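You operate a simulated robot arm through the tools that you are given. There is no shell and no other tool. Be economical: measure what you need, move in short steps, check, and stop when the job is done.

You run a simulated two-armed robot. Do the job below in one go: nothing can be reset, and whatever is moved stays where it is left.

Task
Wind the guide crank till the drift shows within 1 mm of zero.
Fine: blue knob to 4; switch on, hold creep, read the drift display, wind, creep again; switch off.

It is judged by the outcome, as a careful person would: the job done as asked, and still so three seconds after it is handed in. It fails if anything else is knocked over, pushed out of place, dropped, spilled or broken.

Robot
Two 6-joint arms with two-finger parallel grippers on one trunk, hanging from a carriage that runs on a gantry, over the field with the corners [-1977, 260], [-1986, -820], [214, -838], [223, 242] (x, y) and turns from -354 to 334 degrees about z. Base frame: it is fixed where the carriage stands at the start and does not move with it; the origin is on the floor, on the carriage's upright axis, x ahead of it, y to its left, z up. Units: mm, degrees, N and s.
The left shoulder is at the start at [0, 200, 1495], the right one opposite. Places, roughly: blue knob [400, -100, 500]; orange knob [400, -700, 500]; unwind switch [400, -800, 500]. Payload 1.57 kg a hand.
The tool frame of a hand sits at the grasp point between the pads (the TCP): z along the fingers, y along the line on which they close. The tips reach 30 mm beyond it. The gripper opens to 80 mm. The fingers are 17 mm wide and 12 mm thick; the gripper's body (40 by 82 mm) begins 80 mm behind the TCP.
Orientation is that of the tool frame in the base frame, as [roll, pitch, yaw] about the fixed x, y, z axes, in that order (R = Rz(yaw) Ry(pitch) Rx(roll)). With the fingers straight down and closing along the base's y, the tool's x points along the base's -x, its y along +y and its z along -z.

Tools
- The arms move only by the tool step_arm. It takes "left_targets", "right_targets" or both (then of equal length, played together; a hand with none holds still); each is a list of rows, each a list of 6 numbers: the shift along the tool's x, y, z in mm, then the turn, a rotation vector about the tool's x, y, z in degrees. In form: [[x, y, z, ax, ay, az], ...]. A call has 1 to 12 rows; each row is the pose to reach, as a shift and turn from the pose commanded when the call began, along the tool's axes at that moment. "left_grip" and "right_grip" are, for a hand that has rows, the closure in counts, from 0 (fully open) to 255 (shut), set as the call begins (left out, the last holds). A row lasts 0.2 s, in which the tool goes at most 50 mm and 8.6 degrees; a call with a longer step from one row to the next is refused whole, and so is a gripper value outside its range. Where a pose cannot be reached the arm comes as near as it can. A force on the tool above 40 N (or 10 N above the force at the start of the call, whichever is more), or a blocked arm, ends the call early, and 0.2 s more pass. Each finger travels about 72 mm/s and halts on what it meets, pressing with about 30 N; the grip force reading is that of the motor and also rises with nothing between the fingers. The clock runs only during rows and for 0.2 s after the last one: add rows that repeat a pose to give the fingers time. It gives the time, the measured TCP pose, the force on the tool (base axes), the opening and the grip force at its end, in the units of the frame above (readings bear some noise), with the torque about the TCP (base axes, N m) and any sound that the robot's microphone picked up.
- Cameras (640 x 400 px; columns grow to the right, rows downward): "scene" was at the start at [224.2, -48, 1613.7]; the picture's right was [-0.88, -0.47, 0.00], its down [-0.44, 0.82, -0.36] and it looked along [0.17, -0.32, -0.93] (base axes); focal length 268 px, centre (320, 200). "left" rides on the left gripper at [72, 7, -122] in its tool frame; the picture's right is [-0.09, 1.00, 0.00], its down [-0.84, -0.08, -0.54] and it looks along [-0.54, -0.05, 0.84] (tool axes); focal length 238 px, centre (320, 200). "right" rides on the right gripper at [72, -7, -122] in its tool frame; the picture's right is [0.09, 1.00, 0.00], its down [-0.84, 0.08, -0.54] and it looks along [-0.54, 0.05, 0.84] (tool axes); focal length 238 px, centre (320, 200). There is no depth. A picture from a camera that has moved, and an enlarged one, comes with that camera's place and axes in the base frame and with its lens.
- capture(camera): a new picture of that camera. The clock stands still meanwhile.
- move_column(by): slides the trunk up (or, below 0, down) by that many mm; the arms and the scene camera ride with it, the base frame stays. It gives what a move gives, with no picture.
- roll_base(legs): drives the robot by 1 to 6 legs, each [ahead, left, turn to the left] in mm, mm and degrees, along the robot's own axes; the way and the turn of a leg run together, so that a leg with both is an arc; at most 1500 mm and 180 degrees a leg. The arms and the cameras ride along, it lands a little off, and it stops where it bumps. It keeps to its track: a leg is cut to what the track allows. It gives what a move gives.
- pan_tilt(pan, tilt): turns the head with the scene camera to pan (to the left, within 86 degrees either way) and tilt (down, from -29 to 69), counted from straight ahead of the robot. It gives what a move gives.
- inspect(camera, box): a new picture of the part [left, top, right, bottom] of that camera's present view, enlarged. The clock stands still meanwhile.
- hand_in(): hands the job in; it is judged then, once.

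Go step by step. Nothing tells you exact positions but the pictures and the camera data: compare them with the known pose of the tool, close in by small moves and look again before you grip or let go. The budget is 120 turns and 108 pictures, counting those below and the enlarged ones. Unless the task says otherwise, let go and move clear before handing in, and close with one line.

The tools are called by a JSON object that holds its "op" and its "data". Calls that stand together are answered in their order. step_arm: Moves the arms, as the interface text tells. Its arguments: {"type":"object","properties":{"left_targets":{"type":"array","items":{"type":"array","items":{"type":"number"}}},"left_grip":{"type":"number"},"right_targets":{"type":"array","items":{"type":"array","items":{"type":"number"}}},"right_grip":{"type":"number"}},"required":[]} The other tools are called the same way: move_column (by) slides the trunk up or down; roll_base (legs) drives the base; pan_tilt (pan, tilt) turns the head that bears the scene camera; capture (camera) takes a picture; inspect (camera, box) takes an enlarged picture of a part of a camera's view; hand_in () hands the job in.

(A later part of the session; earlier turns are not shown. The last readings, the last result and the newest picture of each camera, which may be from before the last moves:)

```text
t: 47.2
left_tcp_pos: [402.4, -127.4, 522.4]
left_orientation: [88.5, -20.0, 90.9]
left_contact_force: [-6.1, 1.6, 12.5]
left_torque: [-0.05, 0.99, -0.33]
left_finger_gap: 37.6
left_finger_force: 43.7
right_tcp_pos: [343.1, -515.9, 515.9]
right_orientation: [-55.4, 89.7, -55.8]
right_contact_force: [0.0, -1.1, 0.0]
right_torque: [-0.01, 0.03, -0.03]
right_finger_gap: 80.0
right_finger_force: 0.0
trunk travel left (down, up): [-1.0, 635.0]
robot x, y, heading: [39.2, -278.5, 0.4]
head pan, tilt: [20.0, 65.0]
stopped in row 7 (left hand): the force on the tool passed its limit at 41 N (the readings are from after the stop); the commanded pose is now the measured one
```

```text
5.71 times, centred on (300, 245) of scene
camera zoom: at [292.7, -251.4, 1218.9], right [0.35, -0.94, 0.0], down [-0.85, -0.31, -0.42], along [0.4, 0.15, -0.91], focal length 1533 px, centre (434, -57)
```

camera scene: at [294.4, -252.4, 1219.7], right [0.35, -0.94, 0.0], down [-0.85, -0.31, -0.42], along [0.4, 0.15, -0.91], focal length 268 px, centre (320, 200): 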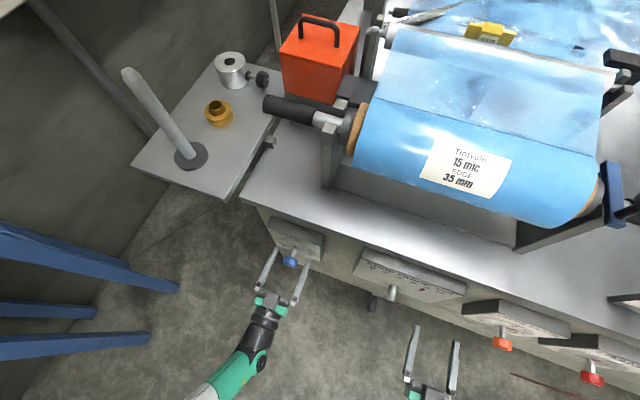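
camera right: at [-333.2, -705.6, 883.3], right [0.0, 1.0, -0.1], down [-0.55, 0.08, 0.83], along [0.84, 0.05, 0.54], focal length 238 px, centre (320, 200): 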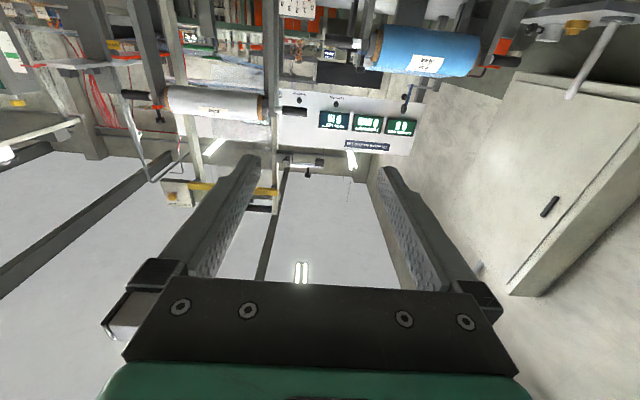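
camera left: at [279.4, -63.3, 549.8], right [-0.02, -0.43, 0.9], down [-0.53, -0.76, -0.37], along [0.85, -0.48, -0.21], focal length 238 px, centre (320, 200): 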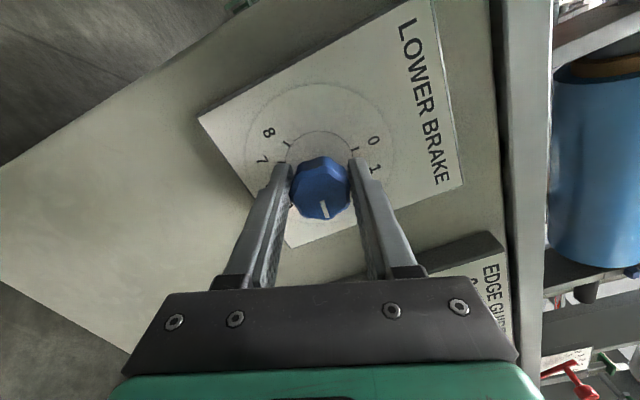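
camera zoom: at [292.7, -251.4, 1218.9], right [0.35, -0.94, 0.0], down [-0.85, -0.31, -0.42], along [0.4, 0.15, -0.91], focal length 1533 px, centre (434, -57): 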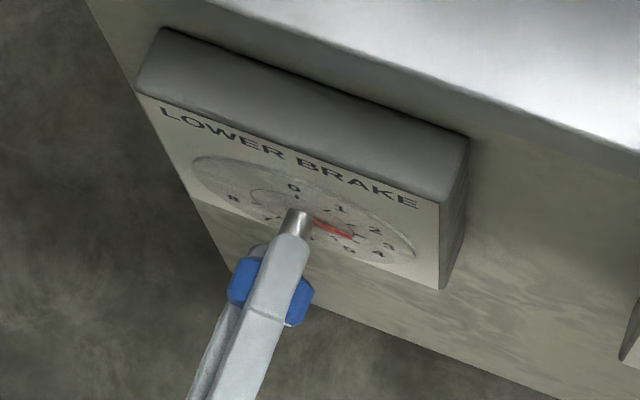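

The pointer is now at about 3. I release, look at centring, and regrip for the last 30°.

{"op": "step_arm", "data": {"left_targets": [[0, 0, 0, 0, 0, 0], [0, 0, 0, 0, 0, 0], [0, 0, 0, 0, 0, 0]], "left_grip": 60}}

{"op": "inspect", "data": {"camera": "left", "box": [200, 80, 440, 260]}}

{"op": "inspect", "data": {"camera": "scene", "box": [250, 210, 350, 280]}}

```text
t: 48.0
left_tcp_pos: [404.7, -128.5, 523.6]
left_orientation: [88.6, -20.1, 90.8]
left_contact_force: [0.2, 1.3, -0.3]
left_torque: [-0.01, 0.01, -0.01]
left_finger_gap: 61.0
left_finger_force: 0.1
right_tcp_pos: [345.3, -516.7, 516.0]
right_orientation: [-51.8, 89.6, -52.1]
right_contact_force: [0.3, 0.4, 0.5]
right_torque: [-0.03, -0.02, -0.03]
right_finger_gap: 80.0
right_finger_force: 0.1
trunk travel left (down, up): [-1.0, 635.0]
robot x, y, heading: [41.0, -276.9, 0.2]
head pan, tilt: [20.0, 65.0]
```

```text
2.22 times, centred on (320, 170) of left
camera zoom: at [280.9, -64.4, 549.7], right [-0.02, -0.43, 0.9], down [-0.53, -0.76, -0.37], along [0.85, -0.49, -0.21], focal length 530 px, centre (320, 267)
```

zoom: 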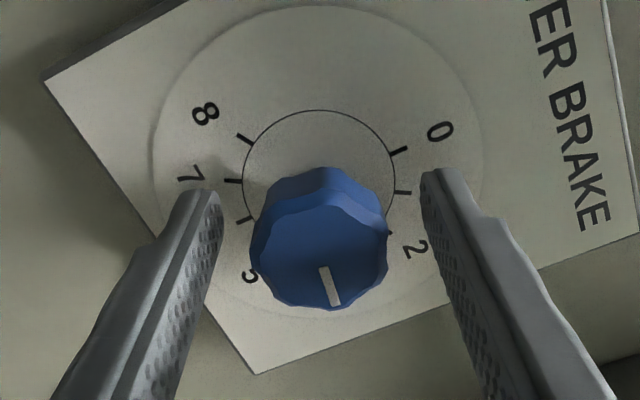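

```text
5.71 times, centred on (300, 245) of scene
camera zoom: at [293.7, -252.2, 1219.5], right [0.35, -0.94, 0.0], down [-0.85, -0.31, -0.42], along [0.4, 0.15, -0.91], focal length 1533 px, centre (434, -57)
```

zoom: 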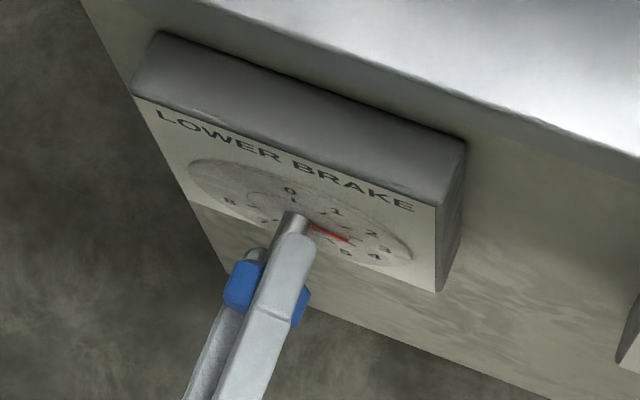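

Centred well. I rotate the open hand back 30° for wrist margin, then regrip.

{"op": "step_arm", "data": {"left_targets": [[0, 0, 0, 0, 0, -8], [0, 0, 0, 0, 0, -16], [0, 0, 0, 0, 0, -24], [0, 0, 0, 0, 0, -30]]}}

{"op": "step_arm", "data": {"left_targets": [[0, 0, 0, 0, 0, 0], [0, 0, 0, 0, 0, 0], [0, 0, 0, 0, 0, 0]], "left_grip": 255}}

{"op": "step_arm", "data": {"left_targets": [[0, 0, 0, 0, 0, 8], [0, 0, 0, 0, 0, 16], [0, 0, 0, 0, 0, 24]]}}

{"op": "inspect", "data": {"camera": "left", "box": [200, 80, 440, 260]}}

{"op": "inspect", "data": {"camera": "scene", "box": [260, 220, 330, 270]}}

```text
t: 49.0
left_tcp_pos: [403.4, -128.9, 523.0]
left_orientation: [88.6, 10.2, 90.1]
left_contact_force: [-0.3, -0.8, -0.8]
left_torque: [0.02, 0.0, 0.0]
left_finger_gap: 61.4
left_finger_force: 0.1
right_tcp_pos: [346.1, -516.8, 516.9]
right_orientation: [-51.6, 89.6, -52.0]
right_contact_force: [0.2, -0.4, -0.3]
right_torque: [0.02, -0.02, -0.01]
right_finger_gap: 80.0
right_finger_force: 0.2
trunk travel left (down, up): [-1.0, 635.0]
robot x, y, heading: [38.3, -276.7, 0.5]
head pan, tilt: [20.0, 65.0]
```

```text
t: 49.8
left_tcp_pos: [404.5, -128.0, 521.2]
left_orientation: [88.9, 10.1, 90.1]
left_contact_force: [3.0, -0.4, -7.5]
left_torque: [0.04, 1.02, -0.29]
left_finger_gap: 38.0
left_finger_force: 43.6
right_tcp_pos: [344.4, -517.1, 515.0]
right_orientation: [-51.5, 89.5, -52.0]
right_contact_force: [0.4, -1.1, 1.4]
right_torque: [0.0, -0.01, 0.05]
right_finger_gap: 79.8
right_finger_force: 0.0
trunk travel left (down, up): [-1.0, 635.0]
robot x, y, heading: [37.0, -274.1, -0.2]
head pan, tilt: [20.0, 65.0]
```

```text
t: 50.6
left_tcp_pos: [403.8, -128.4, 523.1]
left_orientation: [88.7, -14.1, 90.6]
left_contact_force: [4.9, 0.2, -10.5]
left_torque: [-0.02, 1.14, -0.9]
left_finger_gap: 37.6
left_finger_force: 43.6
right_tcp_pos: [345.2, -515.9, 516.7]
right_orientation: [-50.4, 89.5, -50.7]
right_contact_force: [-0.1, 0.6, -0.1]
right_torque: [0.05, 0.0, 0.01]
right_finger_gap: 80.1
right_finger_force: 0.0
trunk travel left (down, up): [-1.0, 635.0]
robot x, y, heading: [39.2, -278.1, 0.2]
head pan, tilt: [20.0, 65.0]
```

```text
2.22 times, centred on (320, 170) of left
camera zoom: at [281.3, -61.7, 542.9], right [-0.02, -0.33, 0.94], down [-0.53, -0.8, -0.29], along [0.85, -0.51, -0.16], focal length 530 px, centre (320, 267)
```

zoom: 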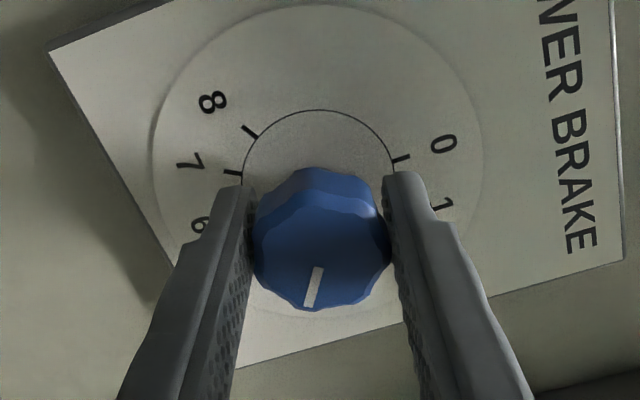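

```text
8.00 times, centred on (295, 245) of scene
camera zoom: at [294.0, -252.2, 1219.6], right [0.35, -0.94, 0.0], down [-0.85, -0.31, -0.42], along [0.4, 0.15, -0.91], focal length 2146 px, centre (520, -160)
```

zoom: 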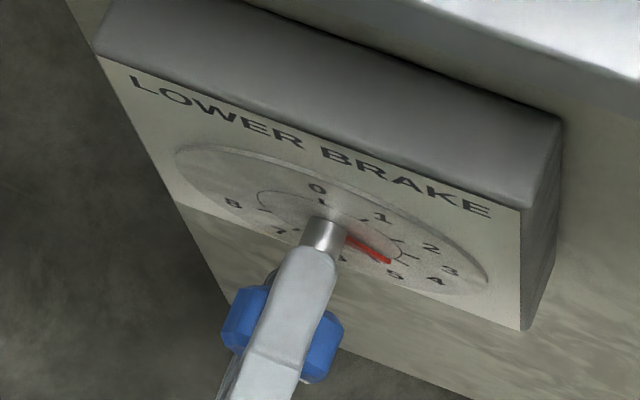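

The pointer looks near 4. I let go and back off to read it head-on.

{"op": "step_arm", "data": {"left_targets": [[0, 0, 0, 0, 0, 0], [0, 0, 0, 0, 0, 0], [0, 0, 0, 0, 0, 0]], "left_grip": 0}}

{"op": "roll_base", "data": {"legs": [[-72, 0, 0]]}}

{"op": "inspect", "data": {"camera": "left", "box": [220, 50, 420, 200]}}

{"op": "inspect", "data": {"camera": "scene", "box": [270, 180, 340, 250]}}

```text
t: 51.4
left_tcp_pos: [402.5, -127.9, 523.2]
left_orientation: [88.5, -13.9, 90.7]
left_contact_force: [-0.4, 1.3, 0.1]
left_torque: [-0.01, 0.03, -0.02]
left_finger_gap: 80.1
left_finger_force: 0.1
right_tcp_pos: [344.1, -516.5, 515.2]
right_orientation: [-51.6, 89.6, -52.1]
right_contact_force: [0.0, -0.9, -0.1]
right_torque: [0.02, 0.01, 0.01]
right_finger_gap: 80.1
right_finger_force: 0.1
trunk travel left (down, up): [-1.0, 635.0]
robot x, y, heading: [36.5, -276.9, 0.5]
head pan, tilt: [20.0, 65.0]
```

```text
t: 52.4
left_tcp_pos: [329.9, -128.4, 522.4]
left_orientation: [88.7, -14.0, 90.8]
left_contact_force: [0.1, 0.2, -1.2]
left_torque: [0.01, 0.01, -0.03]
left_finger_gap: 80.1
left_finger_force: 0.1
right_tcp_pos: [273.0, -516.5, 516.2]
right_orientation: [-55.0, 89.6, -55.5]
right_contact_force: [0.3, -0.6, 0.0]
right_torque: [0.0, 0.02, -0.02]
right_finger_gap: 80.0
right_finger_force: 0.1
trunk travel left (down, up): [-1.0, 635.0]
robot x, y, heading: [-32.2, -273.9, 0.3]
head pan, tilt: [20.0, 65.0]
```

```text
2.67 times, centred on (320, 125) of left
camera zoom: at [208.0, -61.7, 542.8], right [-0.02, -0.33, 0.94], down [-0.53, -0.8, -0.29], along [0.85, -0.51, -0.16], focal length 636 px, centre (320, 400)
```

zoom: 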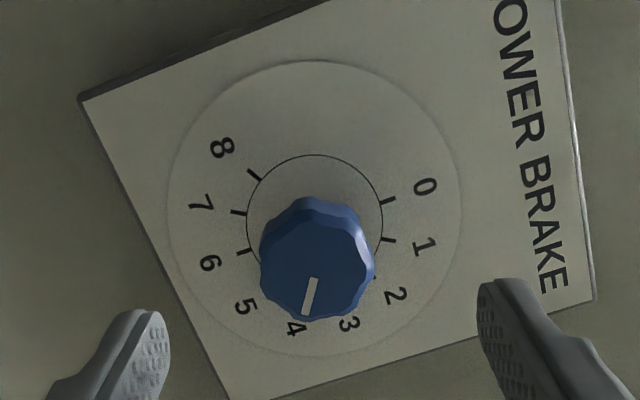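

```text
5.71 times, centred on (305, 215) of scene
camera zoom: at [221.3, -252.3, 1219.4], right [0.35, -0.94, 0.0], down [-0.85, -0.31, -0.42], along [0.4, 0.15, -0.91], focal length 1533 px, centre (406, 114)
```

zoom: 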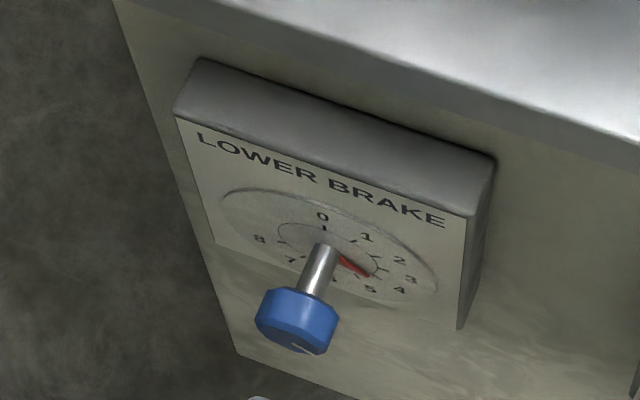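

The knob mark sits on 4. Next is the unwind switch with the right hand: I pre-roll the right hand −90° (mirror of the left arm's range), and drive right.

{"op": "roll_base", "data": {"legs": [[-150, -335, 0]]}}

{"op": "step_arm", "data": {"right_targets": [[0, 0, 0, 0, 0, -8.2], [0, 0, 0, 0, 0, -16.4], [0, 0, 0, 0, 0, -24.6], [0, 0, 0, 0, 0, -32.8], [0, 0, 0, 0, 0, -41], [0, 0, 0, 0, 0, -49.2], [0, 0, 0, 0, 0, -57.4], [0, 0, 0, 0, 0, -65.6], [0, 0, 0, 0, 0, -73.8], [0, 0, 0, 0, 0, -82], [0, 0, 0, 0, 0, -90]]}}

{"op": "pan_tilt", "data": {"pan": 30, "tilt": 40}}

{"op": "capture", "data": {"camera": "scene"}}

{"op": "capture", "data": {"camera": "right"}}

```text
t: 54.8
left_tcp_pos: [184.5, -460.0, 523.3]
left_orientation: [88.6, -14.0, 91.0]
left_contact_force: [-0.9, -0.4, 0.7]
left_torque: [0.0, 0.04, 0.02]
left_finger_gap: 80.1
left_finger_force: 0.0
right_tcp_pos: [127.4, -849.0, 515.5]
right_orientation: [-52.6, 89.6, -52.6]
right_contact_force: [-0.2, -0.2, 0.8]
right_torque: [0.02, -0.03, -0.03]
right_finger_gap: 80.1
right_finger_force: 0.1
trunk travel left (down, up): [-1.0, 635.0]
robot x, y, heading: [-181.2, -609.9, 0.7]
head pan, tilt: [20.0, 65.0]
```

```text
t: 57.2
left_tcp_pos: [184.8, -459.7, 523.5]
left_orientation: [88.8, -14.0, 91.0]
left_contact_force: [0.3, 0.4, 0.4]
left_torque: [0.01, 0.0, -0.01]
left_finger_gap: 79.9
left_finger_force: 0.0
right_tcp_pos: [176.6, -854.1, 660.9]
right_orientation: [-93.1, 3.8, -90.4]
right_contact_force: [0.3, -0.3, -0.3]
right_torque: [-0.01, -0.01, 0.02]
right_finger_gap: 80.0
right_finger_force: 0.0
right hand out of reach, approached as far as the arm can: row 3, 4, 5, 6, 7, 8, 9, 10, 11
trunk travel left (down, up): [-1.0, 635.0]
robot x, y, heading: [-181.2, -607.9, 0.5]
head pan, tilt: [20.0, 65.0]
```

```text
t: 58.1
left_tcp_pos: [182.9, -460.0, 523.3]
left_orientation: [88.7, -14.1, 91.1]
left_contact_force: [-0.2, -0.1, -0.7]
left_torque: [0.04, -0.01, 0.01]
left_finger_gap: 79.8
left_finger_force: 0.0
right_tcp_pos: [176.4, -854.9, 659.5]
right_orientation: [-93.1, 4.0, -90.4]
right_contact_force: [1.2, -0.3, -0.6]
right_torque: [0.0, -0.02, -0.01]
right_finger_gap: 80.0
right_finger_force: 0.0
trunk travel left (down, up): [-1.0, 635.0]
robot x, y, heading: [-177.2, -610.4, 0.5]
head pan, tilt: [30.0, 40.0]
```

```text
73 pictures are left
camera scene: at [91.3, -562.6, 1251.7], right [0.51, -0.86, 0.0], down [-0.55, -0.33, -0.77], along [0.66, 0.39, -0.64], focal length 268 px, centre (320, 200)
```

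scene: 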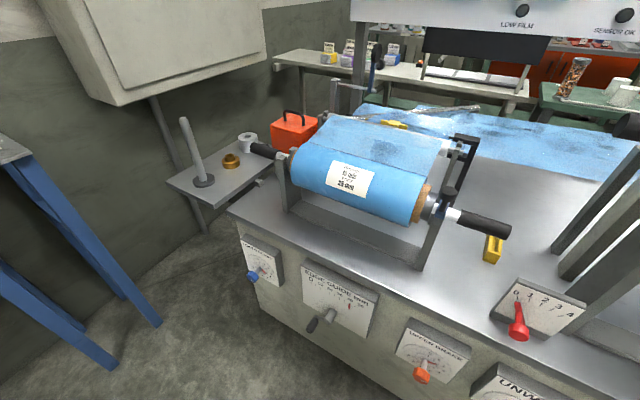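

```text
72 pictures are left
camera right: at [54.0, -925.1, 668.2], right [-0.05, -0.02, -1.0], down [-0.54, 0.84, 0.01], along [0.84, 0.54, -0.06], focal length 238 px, centre (320, 200)
```

right: 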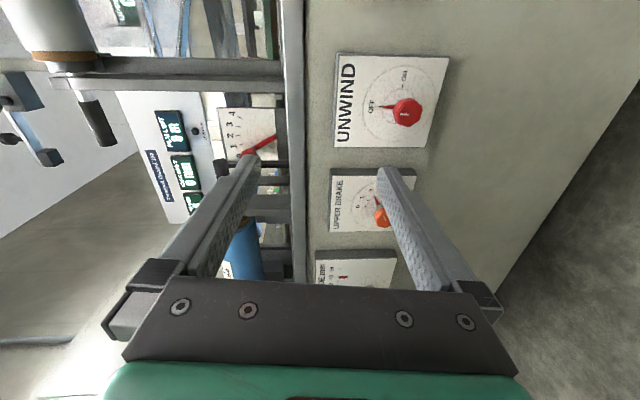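

Same handedness as the left: negative roll fails, positive works. I roll the right hand back to 0 and lower it; meanwhile I check the blue pointer.

{"op": "inspect", "data": {"camera": "scene", "box": [235, 230, 295, 290]}}

{"op": "step_arm", "data": {"right_targets": [[0, 0, 0, 0, 0, 8.4], [0, 0, 0, 0, 0, 16.8], [0, 0, 0, 0, 0, 25.2], [0, 0, 0, 0, 0, 33.6], [0, 0, 0, 0, 0, 42], [0, 0, 0, 0, 0, 50.4], [0, 0, 0, 0, 0, 58.8], [0, 0, 0, 0, 0, 67.2], [0, 0, 0, 0, 0, 75.6], [0, 0, 0, 0, 0, 84], [0, 0, 0, 0, 0, 86]]}}

```text
6.67 times, centred on (265, 260) of scene
camera zoom: at [91.3, -562.6, 1251.7], right [0.51, -0.86, 0.0], down [-0.55, -0.33, -0.77], along [0.66, 0.39, -0.64], focal length 1788 px, centre (687, -200)
```

zoom: 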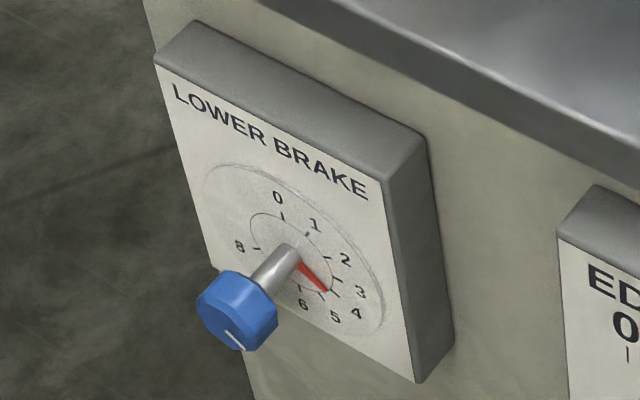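

```text
t: 60.5
left_tcp_pos: [183.9, -460.2, 523.2]
left_orientation: [88.6, -14.0, 91.0]
left_contact_force: [0.4, 0.7, -0.5]
left_torque: [0.01, 0.02, 0.01]
left_finger_gap: 79.8
left_finger_force: 0.1
right_tcp_pos: [180.7, -852.9, 657.3]
right_orientation: [178.2, 86.9, 178.1]
right_contact_force: [0.4, 0.5, -0.4]
right_torque: [0.01, -0.02, 0.02]
right_finger_gap: 80.0
right_finger_force: 0.1
trunk travel left (down, up): [-1.0, 635.0]
robot x, y, heading: [-179.1, -610.4, 0.5]
head pan, tilt: [30.0, 40.0]
```

{"op": "step_arm", "data": {"right_targets": [[40, 0, 0, 0, -3.1, 0], [80, 0, 0, 0, -3.1, 0], [120, 0, 0, 0, -3.1, 0], [137, 0, 0, 0, -3.1, 0]]}}

{"op": "roll_base", "data": {"legs": [[150, 0, 0]]}}

{"op": "capture", "data": {"camera": "right"}}

```text
t: 61.5
left_tcp_pos: [184.3, -460.5, 522.9]
left_orientation: [88.7, -14.0, 91.0]
left_contact_force: [-0.2, 0.6, 0.2]
left_torque: [-0.01, -0.02, 0.0]
left_finger_gap: 79.9
left_finger_force: 0.0
right_tcp_pos: [173.9, -854.4, 523.0]
right_orientation: [-31.4, 89.9, -31.5]
right_contact_force: [0.1, -0.8, -0.9]
right_torque: [-0.02, 0.0, 0.03]
right_finger_gap: 80.1
right_finger_force: 0.1
trunk travel left (down, up): [-1.0, 635.0]
robot x, y, heading: [-177.6, -605.2, 0.5]
head pan, tilt: [30.0, 40.0]
```

```text
t: 62.9
left_tcp_pos: [335.3, -458.1, 522.9]
left_orientation: [88.7, -14.0, 90.9]
left_contact_force: [0.0, -0.3, 0.1]
left_torque: [0.0, 0.01, 0.04]
left_finger_gap: 79.8
left_finger_force: 0.0
right_tcp_pos: [324.5, -851.5, 521.8]
right_orientation: [139.7, 89.9, 139.7]
right_contact_force: [-0.1, 0.0, 0.6]
right_torque: [0.0, 0.0, 0.04]
right_finger_gap: 79.7
right_finger_force: 0.0
trunk travel left (down, up): [-1.0, 635.0]
robot x, y, heading: [-28.9, -607.1, 1.0]
head pan, tilt: [30.0, 40.0]
```

```text
70 pictures are left
camera right: at [202.5, -856.9, 449.9], right [0.0, 1.0, -0.09], down [-0.54, 0.08, 0.84], along [0.84, 0.05, 0.54], focal length 238 px, centre (320, 200)
```

right: 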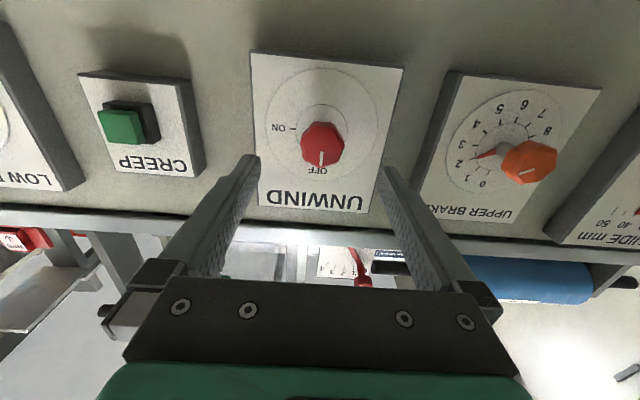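

Unwind knob front at ≈(398,-849,520). I retract the left hand, then drive in to straddle the red knob.

{"op": "step_arm", "data": {"left_targets": [[0, 0, -35, 0, 0, 0], [0, 0, -70, 0, 0, 0]]}}

{"op": "roll_base", "data": {"legs": [[79, 1, 0]]}}

{"op": "capture", "data": {"camera": "right"}}

```text
t: 63.5
left_tcp_pos: [265.5, -456.8, 521.8]
left_orientation: [88.8, -14.0, 90.7]
left_contact_force: [-0.9, 0.3, 0.1]
left_torque: [-0.03, 0.04, -0.01]
left_finger_gap: 80.1
left_finger_force: 0.1
right_tcp_pos: [324.7, -850.1, 520.7]
right_orientation: [-18.8, 90.0, -19.0]
right_contact_force: [0.6, 0.8, 0.3]
right_torque: [0.01, -0.03, -0.01]
right_finger_gap: 80.0
right_finger_force: 0.0
trunk travel left (down, up): [-1.0, 635.0]
robot x, y, heading: [-31.2, -605.5, 0.6]
head pan, tilt: [30.0, 40.0]
```

```text
t: 64.5
left_tcp_pos: [344.6, -456.9, 521.2]
left_orientation: [88.8, -14.0, 90.8]
left_contact_force: [-0.6, -0.2, 0.6]
left_torque: [0.0, -0.01, 0.0]
left_finger_gap: 79.9
left_finger_force: 0.0
right_tcp_pos: [401.7, -851.3, 522.3]
right_orientation: [-33.3, 90.0, -33.5]
right_contact_force: [0.5, 0.0, -0.2]
right_torque: [0.01, 0.03, 0.0]
right_finger_gap: 80.2
right_finger_force: 0.1
trunk travel left (down, up): [-1.0, 635.0]
robot x, y, heading: [49.1, -606.8, 0.4]
head pan, tilt: [30.0, 40.0]
```

```text
69 pictures are left
camera right: at [279.9, -855.4, 449.9], right [0.0, 1.0, -0.09], down [-0.54, 0.08, 0.84], along [0.84, 0.05, 0.54], focal length 238 px, centre (320, 200)
```

right: 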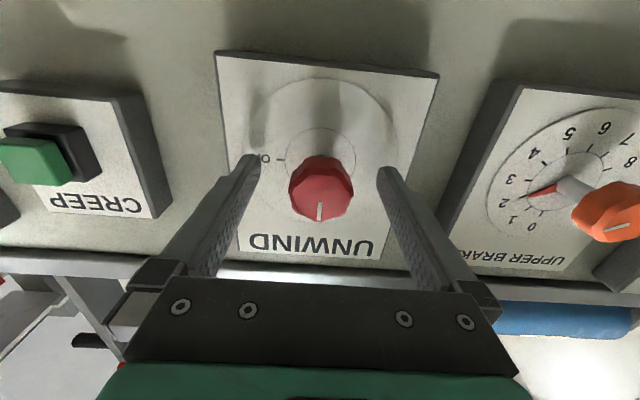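

Centred. Grip and turn clockwise toward ON.

{"op": "step_arm", "data": {"right_targets": [[1, 2, 0, 0, 0, 0], [1, 2, 0, 0, 0, 0], [1, 2, 0, 0, 0, 0], [1, 2, 0, 0, 0, 0]], "right_grip": 255}}

{"op": "step_arm", "data": {"right_targets": [[0, 0, 0, 0, 0, 8.5], [0, 0, 0, 0, 0, 17], [0, 0, 0, 0, 0, 25.5], [0, 0, 0, 0, 0, 34], [0, 0, 0, 0, 0, 42.5], [0, 0, 0, 0, 0, 51], [0, 0, 0, 0, 0, 59.5], [0, 0, 0, 0, 0, 68], [0, 0, 0, 0, 0, 76.5], [0, 0, 0, 0, 0, 85], [0, 0, 0, 0, 0, 92]]}}

{"op": "capture", "data": {"camera": "right"}}

```text
t: 65.5
left_tcp_pos: [342.1, -457.1, 521.2]
left_orientation: [88.9, -13.9, 90.7]
left_contact_force: [0.5, 0.0, 1.0]
left_torque: [-0.03, -0.03, 0.0]
left_finger_gap: 80.1
left_finger_force: 0.1
right_tcp_pos: [399.9, -849.5, 520.3]
right_orientation: [-145.5, 90.0, -145.8]
right_contact_force: [-2.0, -3.3, -0.2]
right_torque: [0.0, -0.06, -0.72]
right_finger_gap: 38.2
right_finger_force: 43.7
trunk travel left (down, up): [-1.0, 635.0]
robot x, y, heading: [47.9, -608.1, 0.5]
head pan, tilt: [30.0, 40.0]
```

```text
t: 67.9
left_tcp_pos: [341.6, -456.1, 521.8]
left_orientation: [88.9, -14.0, 90.8]
left_contact_force: [0.4, -0.6, 0.4]
left_torque: [0.04, 0.02, -0.01]
left_finger_gap: 80.0
left_finger_force: 0.1
right_tcp_pos: [399.2, -847.7, 521.1]
right_orientation: [89.8, -2.0, 89.8]
right_contact_force: [-8.2, 2.0, 19.6]
right_torque: [-0.6, 0.3, -0.17]
right_finger_gap: 38.1
right_finger_force: 43.9
trunk travel left (down, up): [-1.0, 635.0]
robot x, y, heading: [49.1, -610.6, 0.5]
head pan, tilt: [30.0, 40.0]
```

```text
68 pictures are left
camera right: at [278.0, -775.0, 517.2], right [0.0, 0.06, 1.0], down [-0.54, -0.84, 0.05], along [0.84, -0.54, 0.03], focal length 238 px, centre (320, 200)
```

right: 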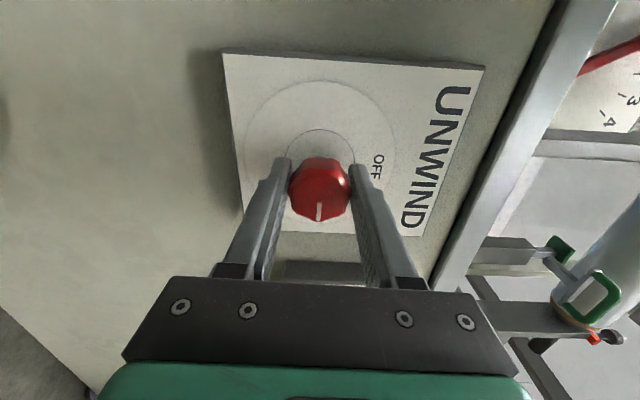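

The switch has turned 90°, evidently to its stop. I let go, back off and check the pointer.

{"op": "step_arm", "data": {"right_targets": [[0, 0, 0, 0, 0, -2], [0, 0, 0, 0, 0, -2], [0, 0, 0, 0, 0, -2]], "right_grip": 0}}

{"op": "roll_base", "data": {"legs": [[-90, 0, 0]]}}

{"op": "pan_tilt", "data": {"pan": -10, "tilt": 25}}

{"op": "capture", "data": {"camera": "scene"}}

{"op": "inspect", "data": {"camera": "right", "box": [220, 20, 420, 180]}}

```text
t: 68.7
left_tcp_pos: [342.9, -455.7, 522.0]
left_orientation: [88.9, -14.0, 90.9]
left_contact_force: [-0.2, -0.8, -0.3]
left_torque: [0.03, -0.02, 0.0]
left_finger_gap: 79.7
left_finger_force: 0.0
right_tcp_pos: [400.9, -848.9, 519.5]
right_orientation: [90.0, 0.0, 89.8]
right_contact_force: [0.2, -0.1, -0.3]
right_torque: [0.01, -0.01, 0.02]
right_finger_gap: 79.8
right_finger_force: 0.0
trunk travel left (down, up): [-1.0, 635.0]
robot x, y, heading: [50.9, -604.3, 0.9]
head pan, tilt: [30.0, 40.0]
```

```text
t: 69.8
left_tcp_pos: [254.0, -456.3, 522.0]
left_orientation: [88.9, -14.1, 90.7]
left_contact_force: [-0.9, 0.4, 0.3]
left_torque: [-0.01, -0.03, -0.01]
left_finger_gap: 80.0
left_finger_force: 0.1
right_tcp_pos: [311.9, -849.3, 520.1]
right_orientation: [90.0, 0.0, 89.8]
right_contact_force: [0.1, 0.2, -0.1]
right_torque: [0.0, -0.01, 0.0]
right_finger_gap: 80.2
right_finger_force: 0.0
trunk travel left (down, up): [-1.0, 635.0]
robot x, y, heading: [-39.9, -605.5, 0.4]
head pan, tilt: [30.0, 40.0]
```

```text
t: 70.9
left_tcp_pos: [253.6, -459.0, 523.1]
left_orientation: [89.0, -13.9, 90.6]
left_contact_force: [-0.6, 0.2, 0.3]
left_torque: [0.0, -0.01, 0.0]
left_finger_gap: 80.0
left_finger_force: 0.1
right_tcp_pos: [310.8, -850.0, 520.3]
right_orientation: [90.1, 0.1, 89.8]
right_contact_force: [0.3, -0.2, -0.2]
right_torque: [0.02, 0.03, 0.02]
right_finger_gap: 80.0
right_finger_force: 0.1
trunk travel left (down, up): [-1.0, 635.0]
robot x, y, heading: [-43.2, -606.8, 0.5]
head pan, tilt: [-10.0, 25.0]
```

```text
67 pictures are left
camera scene: at [247.1, -618.5, 1275.1], right [-0.16, -0.99, 0.0], down [-0.42, 0.07, -0.91], along [0.89, -0.15, -0.42], focal length 268 px, centre (320, 200)
```

scene: 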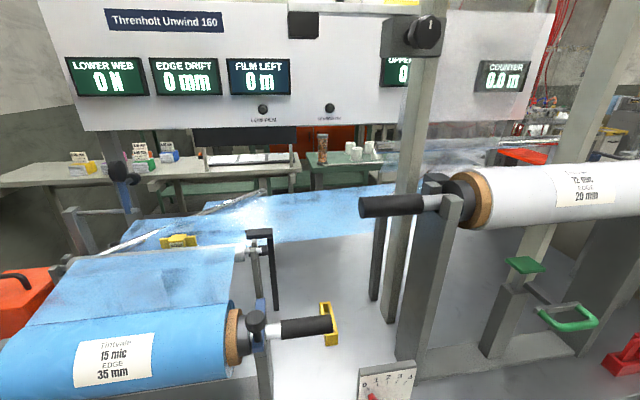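

```text
2.50 times, centred on (320, 100) of right
camera zoom: at [189.5, -775.8, 513.6], right [0.0, 0.09, 1.0], down [-0.55, -0.83, 0.08], along [0.84, -0.54, 0.05], focal length 596 px, centre (320, 450)
```

zoom: 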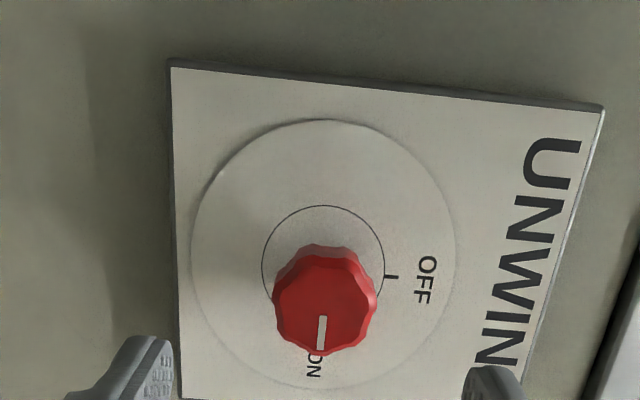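

Switch is ON. The creep button's front is at ≈(420,-1031,526). I roll the right hand back, close its fingers and drive to face the button.

{"op": "step_arm", "data": {"right_targets": [[0, 0, 0, 0, 0, -8.2], [0, 0, 0, 0, 0, -16.4], [0, 0, 0, 0, 0, -24.6], [0, 0, 0, 0, 0, -32.8], [0, 0, 0, 0, 0, -41], [0, 0, 0, 0, 0, -49.2], [0, 0, 0, 0, 0, -57.4], [0, 0, 0, 0, 0, -65.6], [0, 0, 0, 0, 0, -73.8], [0, 0, 0, 0, 0, -82], [0, 0, 0, 0, 0, -90]], "right_grip": 255}}

{"op": "roll_base", "data": {"legs": [[20, -182, 0]]}}

{"op": "pan_tilt", "data": {"pan": 25, "tilt": 15}}

{"op": "capture", "data": {"camera": "right"}}

{"op": "capture", "data": {"camera": "scene"}}

```text
t: 73.3
left_tcp_pos: [252.9, -457.7, 522.5]
left_orientation: [88.9, -13.9, 90.7]
left_contact_force: [-0.5, 0.0, 0.3]
left_torque: [-0.02, 0.0, 0.0]
left_finger_gap: 79.9
left_finger_force: 0.2
right_tcp_pos: [311.0, -849.5, 519.1]
right_orientation: [-82.9, 89.8, -83.2]
right_contact_force: [-0.2, -1.0, 0.0]
right_torque: [-0.01, 0.03, 0.03]
right_finger_gap: 0.0
right_finger_force: 21.2
trunk travel left (down, up): [-1.0, 635.0]
robot x, y, heading: [-40.4, -605.7, 0.3]
head pan, tilt: [-10.0, 25.0]
```

```text
t: 74.8
left_tcp_pos: [274.7, -642.3, 521.3]
left_orientation: [88.9, -13.9, 90.7]
left_contact_force: [0.6, -0.4, 0.7]
left_torque: [0.0, 0.02, 0.06]
left_finger_gap: 80.1
left_finger_force: 0.1
right_tcp_pos: [332.5, -1033.2, 520.4]
right_orientation: [-75.4, 89.9, -75.6]
right_contact_force: [1.0, 0.6, 0.2]
right_torque: [-0.01, 0.01, 0.01]
right_finger_gap: 0.0
right_finger_force: 20.9
trunk travel left (down, up): [-1.0, 635.0]
robot x, y, heading: [-17.6, -787.6, 0.7]
head pan, tilt: [-10.0, 25.0]
```

```text
t: 75.8
left_tcp_pos: [275.7, -640.8, 521.4]
left_orientation: [88.9, -14.1, 90.7]
left_contact_force: [0.9, -0.5, 0.1]
left_torque: [0.01, -0.01, 0.01]
left_finger_gap: 80.0
left_finger_force: 0.1
right_tcp_pos: [332.9, -1034.4, 521.1]
right_orientation: [-64.9, 89.9, -65.1]
right_contact_force: [-0.2, -0.3, -0.2]
right_torque: [0.03, 0.0, 0.02]
right_finger_gap: 0.0
right_finger_force: 21.2
trunk travel left (down, up): [-1.0, 635.0]
robot x, y, heading: [-21.7, -789.1, 0.4]
head pan, tilt: [25.0, 15.0]
```

```text
65 pictures are left
camera right: at [210.3, -1037.7, 448.6], right [0.0, 1.0, -0.09], down [-0.54, 0.08, 0.84], along [0.84, 0.05, 0.54], focal length 238 px, centre (320, 200)
```

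right: 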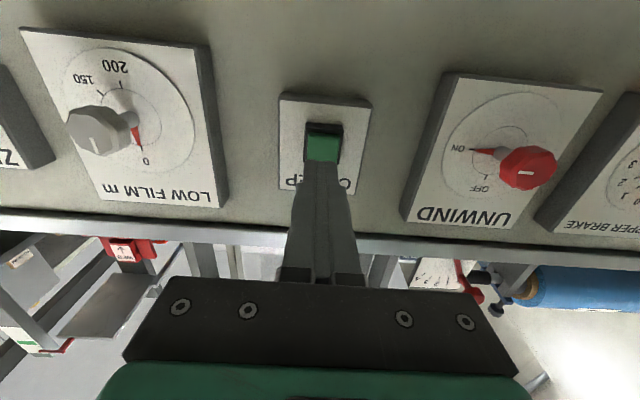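

```text
64 pictures are left
camera scene: at [262.1, -746.9, 1291.3], right [0.43, -0.9, 0.0], down [-0.23, -0.11, -0.97], along [0.87, 0.41, -0.26], focal length 268 px, centre (320, 200)
```

scene: 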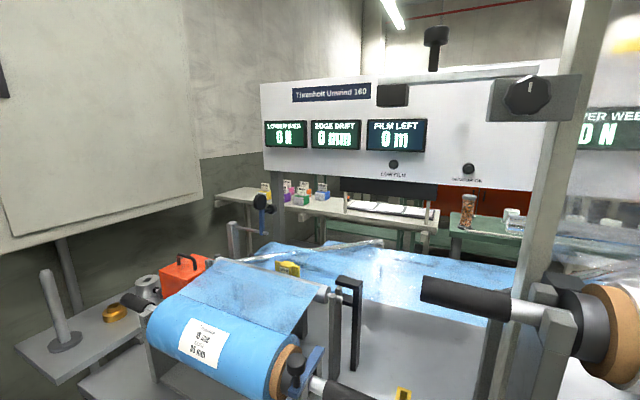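

{"op": "roll_base", "data": {"legs": [[43, 3, 0]]}}

{"op": "step_arm", "data": {"right_targets": [[0, 0, 4, 0, 0, 0], [0, 0, 8, 0, 0, 0], [0, 0, 12, 0, 0, 0], [0, 0, 15, 0, 0, 0], [0, 0, 18, 0, 0, 0]]}}

{"op": "capture", "data": {"camera": "right"}}

{"op": "inspect", "data": {"camera": "scene", "box": [230, 70, 450, 190]}}

```text
t: 76.7
left_tcp_pos: [318.9, -637.8, 522.2]
left_orientation: [88.8, -14.0, 90.6]
left_contact_force: [0.1, -0.5, -0.4]
left_torque: [0.01, 0.01, 0.02]
left_finger_gap: 80.2
left_finger_force: 0.0
right_tcp_pos: [377.0, -1029.5, 521.1]
right_orientation: [-20.5, 89.9, -20.9]
right_contact_force: [0.3, 0.5, -0.8]
right_torque: [-0.04, -0.03, -0.01]
right_finger_gap: 0.3
right_finger_force: 20.8
trunk travel left (down, up): [-1.0, 635.0]
robot x, y, heading: [21.1, -782.6, 0.6]
head pan, tilt: [25.0, 15.0]
heard: click
```

```text
t: 77.9
left_tcp_pos: [313.6, -638.2, 521.5]
left_orientation: [89.0, -14.1, 90.6]
left_contact_force: [0.5, -0.3, 0.2]
left_torque: [0.02, 0.0, 0.05]
left_finger_gap: 79.9
left_finger_force: 0.0
right_tcp_pos: [390.4, -1029.5, 520.3]
right_orientation: [167.5, 89.8, 167.3]
right_contact_force: [-13.2, 1.3, 6.3]
right_torque: [0.02, -0.19, 0.02]
right_finger_gap: 0.0
right_finger_force: 21.4
trunk travel left (down, up): [-1.0, 635.0]
robot x, y, heading: [22.2, -786.8, 0.2]
head pan, tilt: [25.0, 15.0]
heard: click
```

```text
63 pictures are left
camera right: at [267.0, -1034.7, 448.1], right [0.01, 1.0, -0.09], down [-0.54, 0.08, 0.84], along [0.84, 0.05, 0.54], focal length 238 px, centre (320, 200)
```

right: 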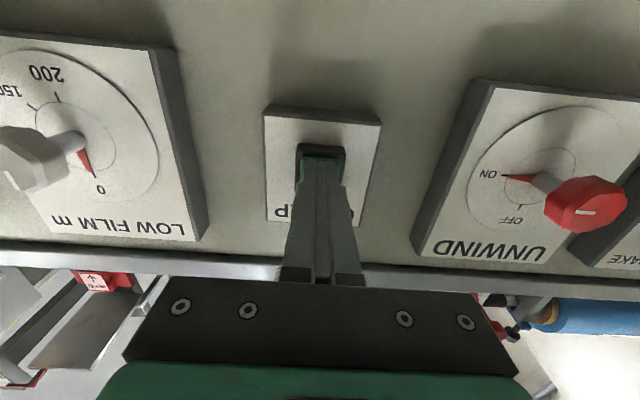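

```text
2.91 times, centred on (340, 130) of scene
camera zoom: at [303.0, -743.5, 1290.9], right [0.43, -0.9, 0.0], down [-0.24, -0.11, -0.97], along [0.87, 0.41, -0.26], focal length 780 px, centre (262, 404)
```

zoom: 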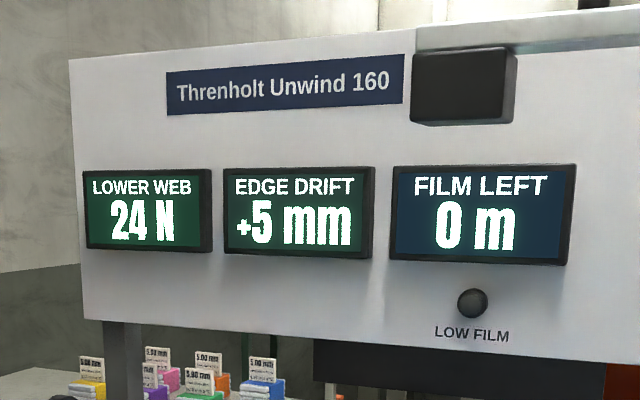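

Creep is pressed: lower web 24 N, drift +5 mm. I hold a second longer to see if it settles.

{"op": "step_arm", "data": {"right_targets": [[0, 0, 0, 0, 0, 0], [0, 0, 0, 0, 0, 0], [0, 0, 0, 0, 0, 0], [0, 0, 0, 0, 0, 0], [0, 0, 0, 0, 0, 0], [0, 0, 0, 0, 0, 0], [0, 0, 0, 0, 0, 0], [0, 0, 0, 0, 0, 0], [0, 0, 0, 0, 0, 0], [0, 0, 0, 0, 0, 0]]}}

{"op": "inspect", "data": {"camera": "scene", "box": [230, 70, 450, 190]}}

```text
t: 80.1
left_tcp_pos: [314.5, -637.4, 520.1]
left_orientation: [89.0, -13.9, 90.6]
left_contact_force: [-0.1, 0.3, 0.9]
left_torque: [0.02, -0.02, -0.01]
left_finger_gap: 79.9
left_finger_force: 0.0
right_tcp_pos: [389.6, -1030.5, 519.0]
right_orientation: [-172.3, 89.8, -172.6]
right_contact_force: [-12.7, -0.4, 2.1]
right_torque: [-0.01, -0.07, 0.0]
right_finger_gap: 0.3
right_finger_force: 21.3
trunk travel left (down, up): [-1.0, 635.0]
robot x, y, heading: [21.6, -787.9, 0.5]
head pan, tilt: [25.0, 15.0]
```

```text
2.91 times, centred on (340, 130) of scene
camera zoom: at [302.9, -743.5, 1290.7], right [0.43, -0.9, 0.0], down [-0.24, -0.11, -0.97], along [0.87, 0.42, -0.26], focal length 780 px, centre (262, 404)
```

zoom: 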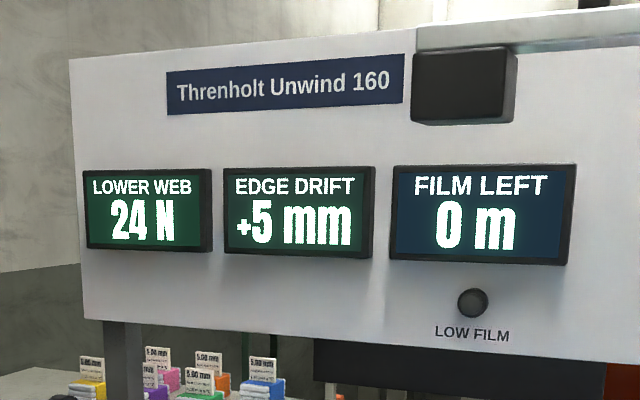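

Drift is a steady +5 mm with brake at 24 N. I release creep, back away and go to the crank with the left hand.

{"op": "step_arm", "data": {"right_targets": [[0, 0, -40, 0, 0, 0], [0, 0, -80, 0, 0, 0], [0, 0, -100, 0, 0, 0]]}}

{"op": "roll_base", "data": {"legs": [[-130, 0, 0], [0, 247, 0]]}}

{"op": "step_arm", "data": {"left_targets": [[0, 0, 0, 0, 0, -8.6], [0, 0, 0, 0, 0, -17.2], [0, 0, 0, 0, 0, -25.8], [0, 0, 0, 0, 0, -34.4], [0, 0, 0, 0, 0, -43], [0, 0, 0, 0, 0, -51.6], [0, 0, 0, 0, 0, -60.2], [0, 0, 0, 0, 0, -68.8], [0, 0, 0, 0, 0, -77.4], [0, 0, 0, 0, 0, -86], [0, 0, 0, 0, 0, -94.6], [0, 0, 0, 0, 0, -103]]}}

{"op": "step_arm", "data": {"left_targets": [[0, 0, 0, 0, 8, 0], [0, 0, 0, 0, 16, 0], [0, 0, 0, 0, 20, 0]]}}

{"op": "pan_tilt", "data": {"pan": 25, "tilt": 60}}

{"op": "capture", "data": {"camera": "left"}}

{"op": "capture", "data": {"camera": "scene"}}

```text
t: 80.9
left_tcp_pos: [318.1, -637.7, 521.0]
left_orientation: [88.9, -14.0, 90.6]
left_contact_force: [0.1, -0.3, 0.3]
left_torque: [0.01, 0.0, -0.01]
left_finger_gap: 80.2
left_finger_force: 0.0
right_tcp_pos: [296.3, -1025.7, 523.5]
right_orientation: [-157.6, 89.9, -157.9]
right_contact_force: [0.4, 0.4, -0.8]
right_torque: [-0.02, -0.05, 0.0]
right_finger_gap: 0.0
right_finger_force: 21.3
right hand out of reach, approached as far as the arm can: row 3
trunk travel left (down, up): [-1.0, 635.0]
robot x, y, heading: [26.5, -784.3, 0.4]
head pan, tilt: [25.0, 15.0]
```

```text
t: 83.6
left_tcp_pos: [188.4, -393.3, 521.9]
left_orientation: [88.9, -14.1, 90.2]
left_contact_force: [-0.1, -0.5, 0.2]
left_torque: [0.01, -0.03, -0.03]
left_finger_gap: 79.7
left_finger_force: 0.1
right_tcp_pos: [165.2, -780.4, 522.5]
right_orientation: [-161.2, 90.0, -162.0]
right_contact_force: [-0.2, 0.6, -0.4]
right_torque: [0.0, 0.05, -0.01]
right_finger_gap: 0.0
right_finger_force: 21.3
trunk travel left (down, up): [-1.0, 635.0]
robot x, y, heading: [-109.0, -537.2, 0.3]
head pan, tilt: [25.0, 15.0]
```

```text
t: 86.2
left_tcp_pos: [187.5, -393.4, 522.2]
left_orientation: [36.9, 88.6, 37.0]
left_contact_force: [-0.1, 0.5, 0.1]
left_torque: [0.0, 0.0, 0.02]
left_finger_gap: 80.2
left_finger_force: 0.1
right_tcp_pos: [163.9, -780.4, 523.3]
right_orientation: [-151.3, 90.0, -152.2]
right_contact_force: [0.1, -0.1, -0.1]
right_torque: [-0.01, -0.01, -0.01]
right_finger_gap: 0.1
right_finger_force: 21.2
trunk travel left (down, up): [-1.0, 635.0]
robot x, y, heading: [-112.8, -542.6, 0.1]
head pan, tilt: [25.0, 15.0]
```

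```text
t: 87.0
left_tcp_pos: [187.6, -393.7, 521.5]
left_orientation: [177.2, 71.1, 177.3]
left_contact_force: [0.2, 1.0, 0.2]
left_torque: [-0.01, -0.01, -0.03]
left_finger_gap: 80.1
left_finger_force: 0.0
right_tcp_pos: [165.2, -780.9, 524.0]
right_orientation: [-152.7, 90.0, -153.5]
right_contact_force: [-0.3, 0.7, 0.0]
right_torque: [-0.04, -0.01, -0.01]
right_finger_gap: 0.0
right_finger_force: 21.4
trunk travel left (down, up): [-1.0, 635.0]
robot x, y, heading: [-110.0, -542.5, -0.1]
head pan, tilt: [25.0, 15.0]
```

```text
t: 88.1
left_tcp_pos: [188.5, -391.9, 521.5]
left_orientation: [176.9, 71.1, 177.1]
left_contact_force: [0.2, -0.1, -0.4]
left_torque: [0.01, -0.04, 0.02]
left_finger_gap: 80.0
left_finger_force: 0.1
right_tcp_pos: [165.7, -781.6, 523.3]
right_orientation: [-152.0, 89.9, -152.7]
right_contact_force: [-0.1, 0.2, -0.1]
right_torque: [0.03, 0.03, 0.01]
right_finger_gap: 0.0
right_finger_force: 21.4
trunk travel left (down, up): [-1.0, 635.0]
robot x, y, heading: [-106.4, -538.3, 0.2]
head pan, tilt: [25.0, 60.0]
```

```text
60 pictures are left
camera left: at [49.6, -387.3, 492.9], right [0.03, 0.99, 0.1], down [-0.24, -0.09, 0.97], along [0.97, -0.05, 0.24], focal length 238 px, centre (320, 200)
```

left: 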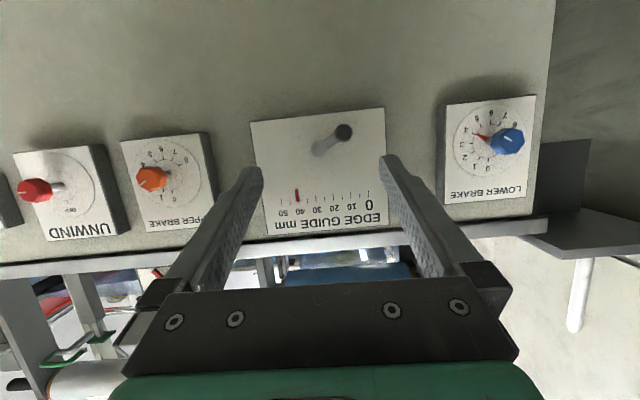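

```text
59 pictures are left
camera scene: at [150.7, -510.3, 1225.1], right [0.42, -0.91, 0.0], down [-0.78, -0.37, -0.5], along [0.45, 0.21, -0.87], focal length 268 px, centre (320, 200)
```

scene: 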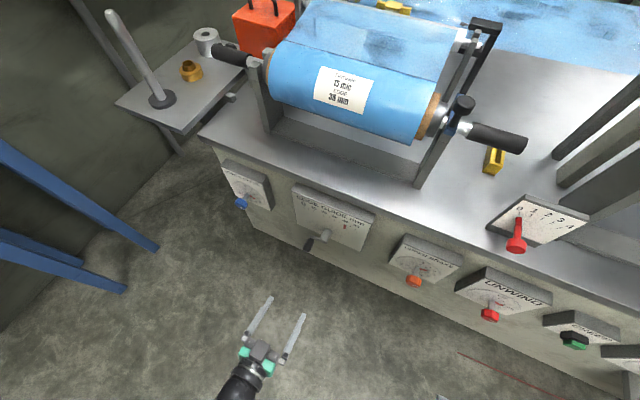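

{"op": "inspect", "data": {"camera": "left", "box": [240, 90, 400, 240]}}

{"op": "inspect", "data": {"camera": "scene", "box": [280, 170, 390, 270]}}

```text
2.67 times, centred on (320, 165) of left
camera zoom: at [49.6, -387.3, 492.9], right [0.03, 0.99, 0.1], down [-0.24, -0.09, 0.97], along [0.97, -0.05, 0.24], focal length 636 px, centre (320, 293)
```

zoom: 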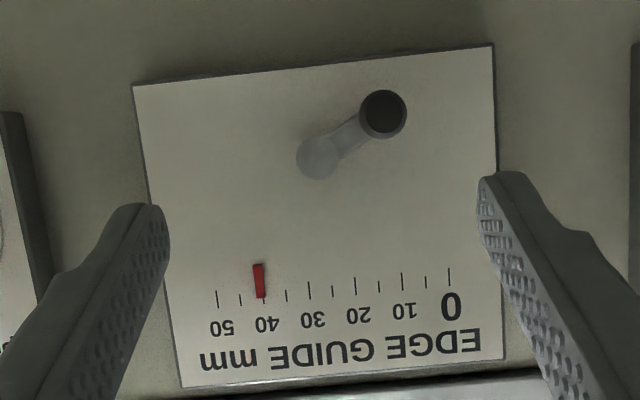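

```text
4.00 times, centred on (335, 220) of scene
camera zoom: at [150.7, -510.3, 1225.1], right [0.42, -0.91, 0.0], down [-0.78, -0.37, -0.5], along [0.45, 0.21, -0.87], focal length 1073 px, centre (260, 120)
```

zoom: 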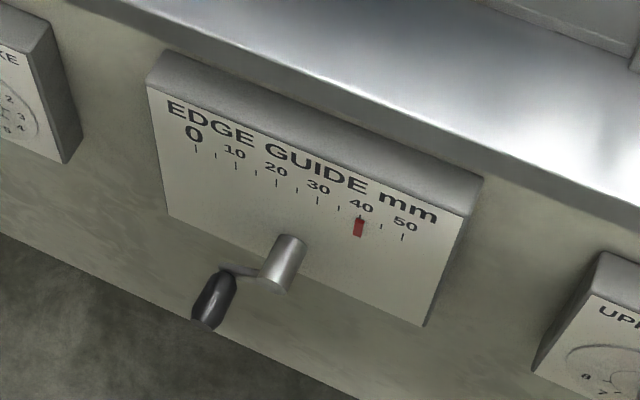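

Guide scale reads 40; drift +5 and the roll label "EDGE 35" suggest 35. Handle tip ≈(374,-364,485), hub axis ≈(-398,504), radius ≈39 mm. I move the hand in line with the handle, still away from it.

{"op": "step_arm", "data": {"left_targets": [[17, 14, 6, 0, 0, 0], [34, 28, 11.7, 0, 0, 0], [34, 28, 11.7, 0, 0, 0]]}}

{"op": "roll_base", "data": {"legs": [[110, 0, 0]]}}

{"op": "capture", "data": {"camera": "left"}}

```text
t: 88.9
left_tcp_pos: [187.2, -365.3, 485.8]
left_orientation: [177.0, 71.0, 177.3]
left_contact_force: [-0.4, -0.5, -0.3]
left_torque: [0.0, 0.01, -0.01]
left_finger_gap: 80.0
left_finger_force: 0.0
right_tcp_pos: [164.0, -780.8, 523.1]
right_orientation: [-153.6, 89.8, -154.4]
right_contact_force: [0.7, -0.3, -0.9]
right_torque: [-0.01, -0.01, 0.0]
right_finger_gap: 0.0
right_finger_force: 21.1
trunk travel left (down, up): [-1.0, 635.0]
robot x, y, heading: [-108.0, -538.7, 0.2]
head pan, tilt: [25.0, 60.0]
```

```text
t: 90.1
left_tcp_pos: [294.0, -364.9, 487.5]
left_orientation: [176.9, 71.0, 177.1]
left_contact_force: [0.4, 0.3, 0.7]
left_torque: [0.02, 0.0, 0.01]
left_finger_gap: 80.1
left_finger_force: 0.0
right_tcp_pos: [272.7, -780.7, 522.9]
right_orientation: [17.0, 90.0, 16.3]
right_contact_force: [0.3, -0.5, 0.7]
right_torque: [-0.01, -0.01, 0.02]
right_finger_gap: 0.0
right_finger_force: 21.0
trunk travel left (down, up): [-1.0, 635.0]
robot x, y, heading: [-2.3, -542.3, -0.0]
head pan, tilt: [25.0, 60.0]
```

```text
56 pictures are left
camera left: at [156.0, -358.0, 457.5], right [0.03, 0.99, 0.1], down [-0.24, -0.09, 0.97], along [0.97, -0.05, 0.24], focal length 238 px, centre (320, 200)
```

left: 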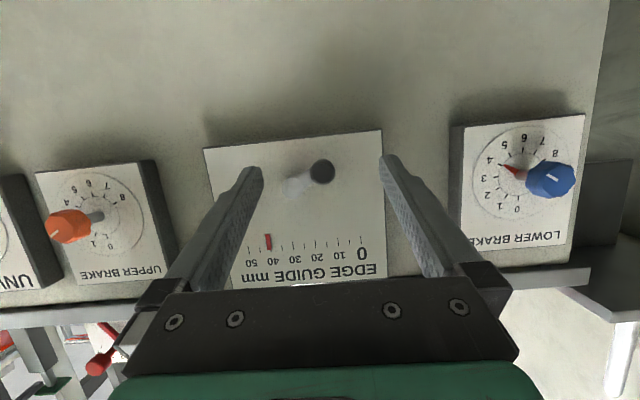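

Handle is exactly in line. Drive forward 78 mm and grip it.

{"op": "roll_base", "data": {"legs": [[78, 0, 0]]}}

{"op": "inspect", "data": {"camera": "left", "box": [200, 80, 440, 300]}}

```text
t: 91.2
left_tcp_pos: [373.5, -363.7, 487.5]
left_orientation: [177.0, 71.1, 177.2]
left_contact_force: [0.6, 0.0, 0.3]
left_torque: [0.01, 0.04, -0.02]
left_finger_gap: 80.1
left_finger_force: 0.0
right_tcp_pos: [350.6, -778.9, 523.0]
right_orientation: [-165.1, 90.0, -165.9]
right_contact_force: [1.0, -0.7, 0.0]
right_torque: [0.01, 0.03, -0.02]
right_finger_gap: 0.0
right_finger_force: 21.1
trunk travel left (down, up): [-1.0, 635.0]
robot x, y, heading: [74.8, -540.0, 0.3]
head pan, tilt: [25.0, 60.0]
```

```text
1.82 times, centred on (320, 190) of left
camera zoom: at [234.4, -357.6, 457.6], right [0.03, 0.99, 0.1], down [-0.24, -0.09, 0.97], along [0.97, -0.05, 0.24], focal length 433 px, centre (320, 218)
```

zoom: 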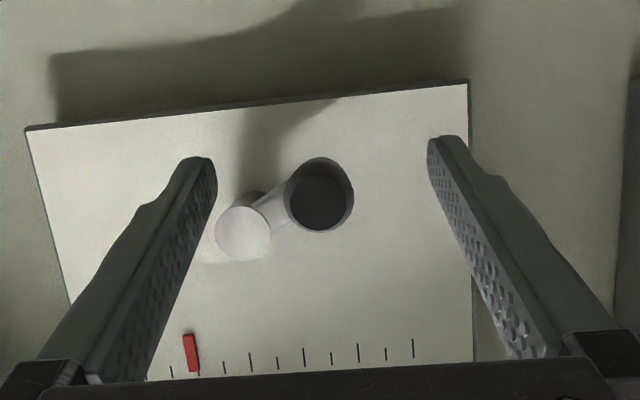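

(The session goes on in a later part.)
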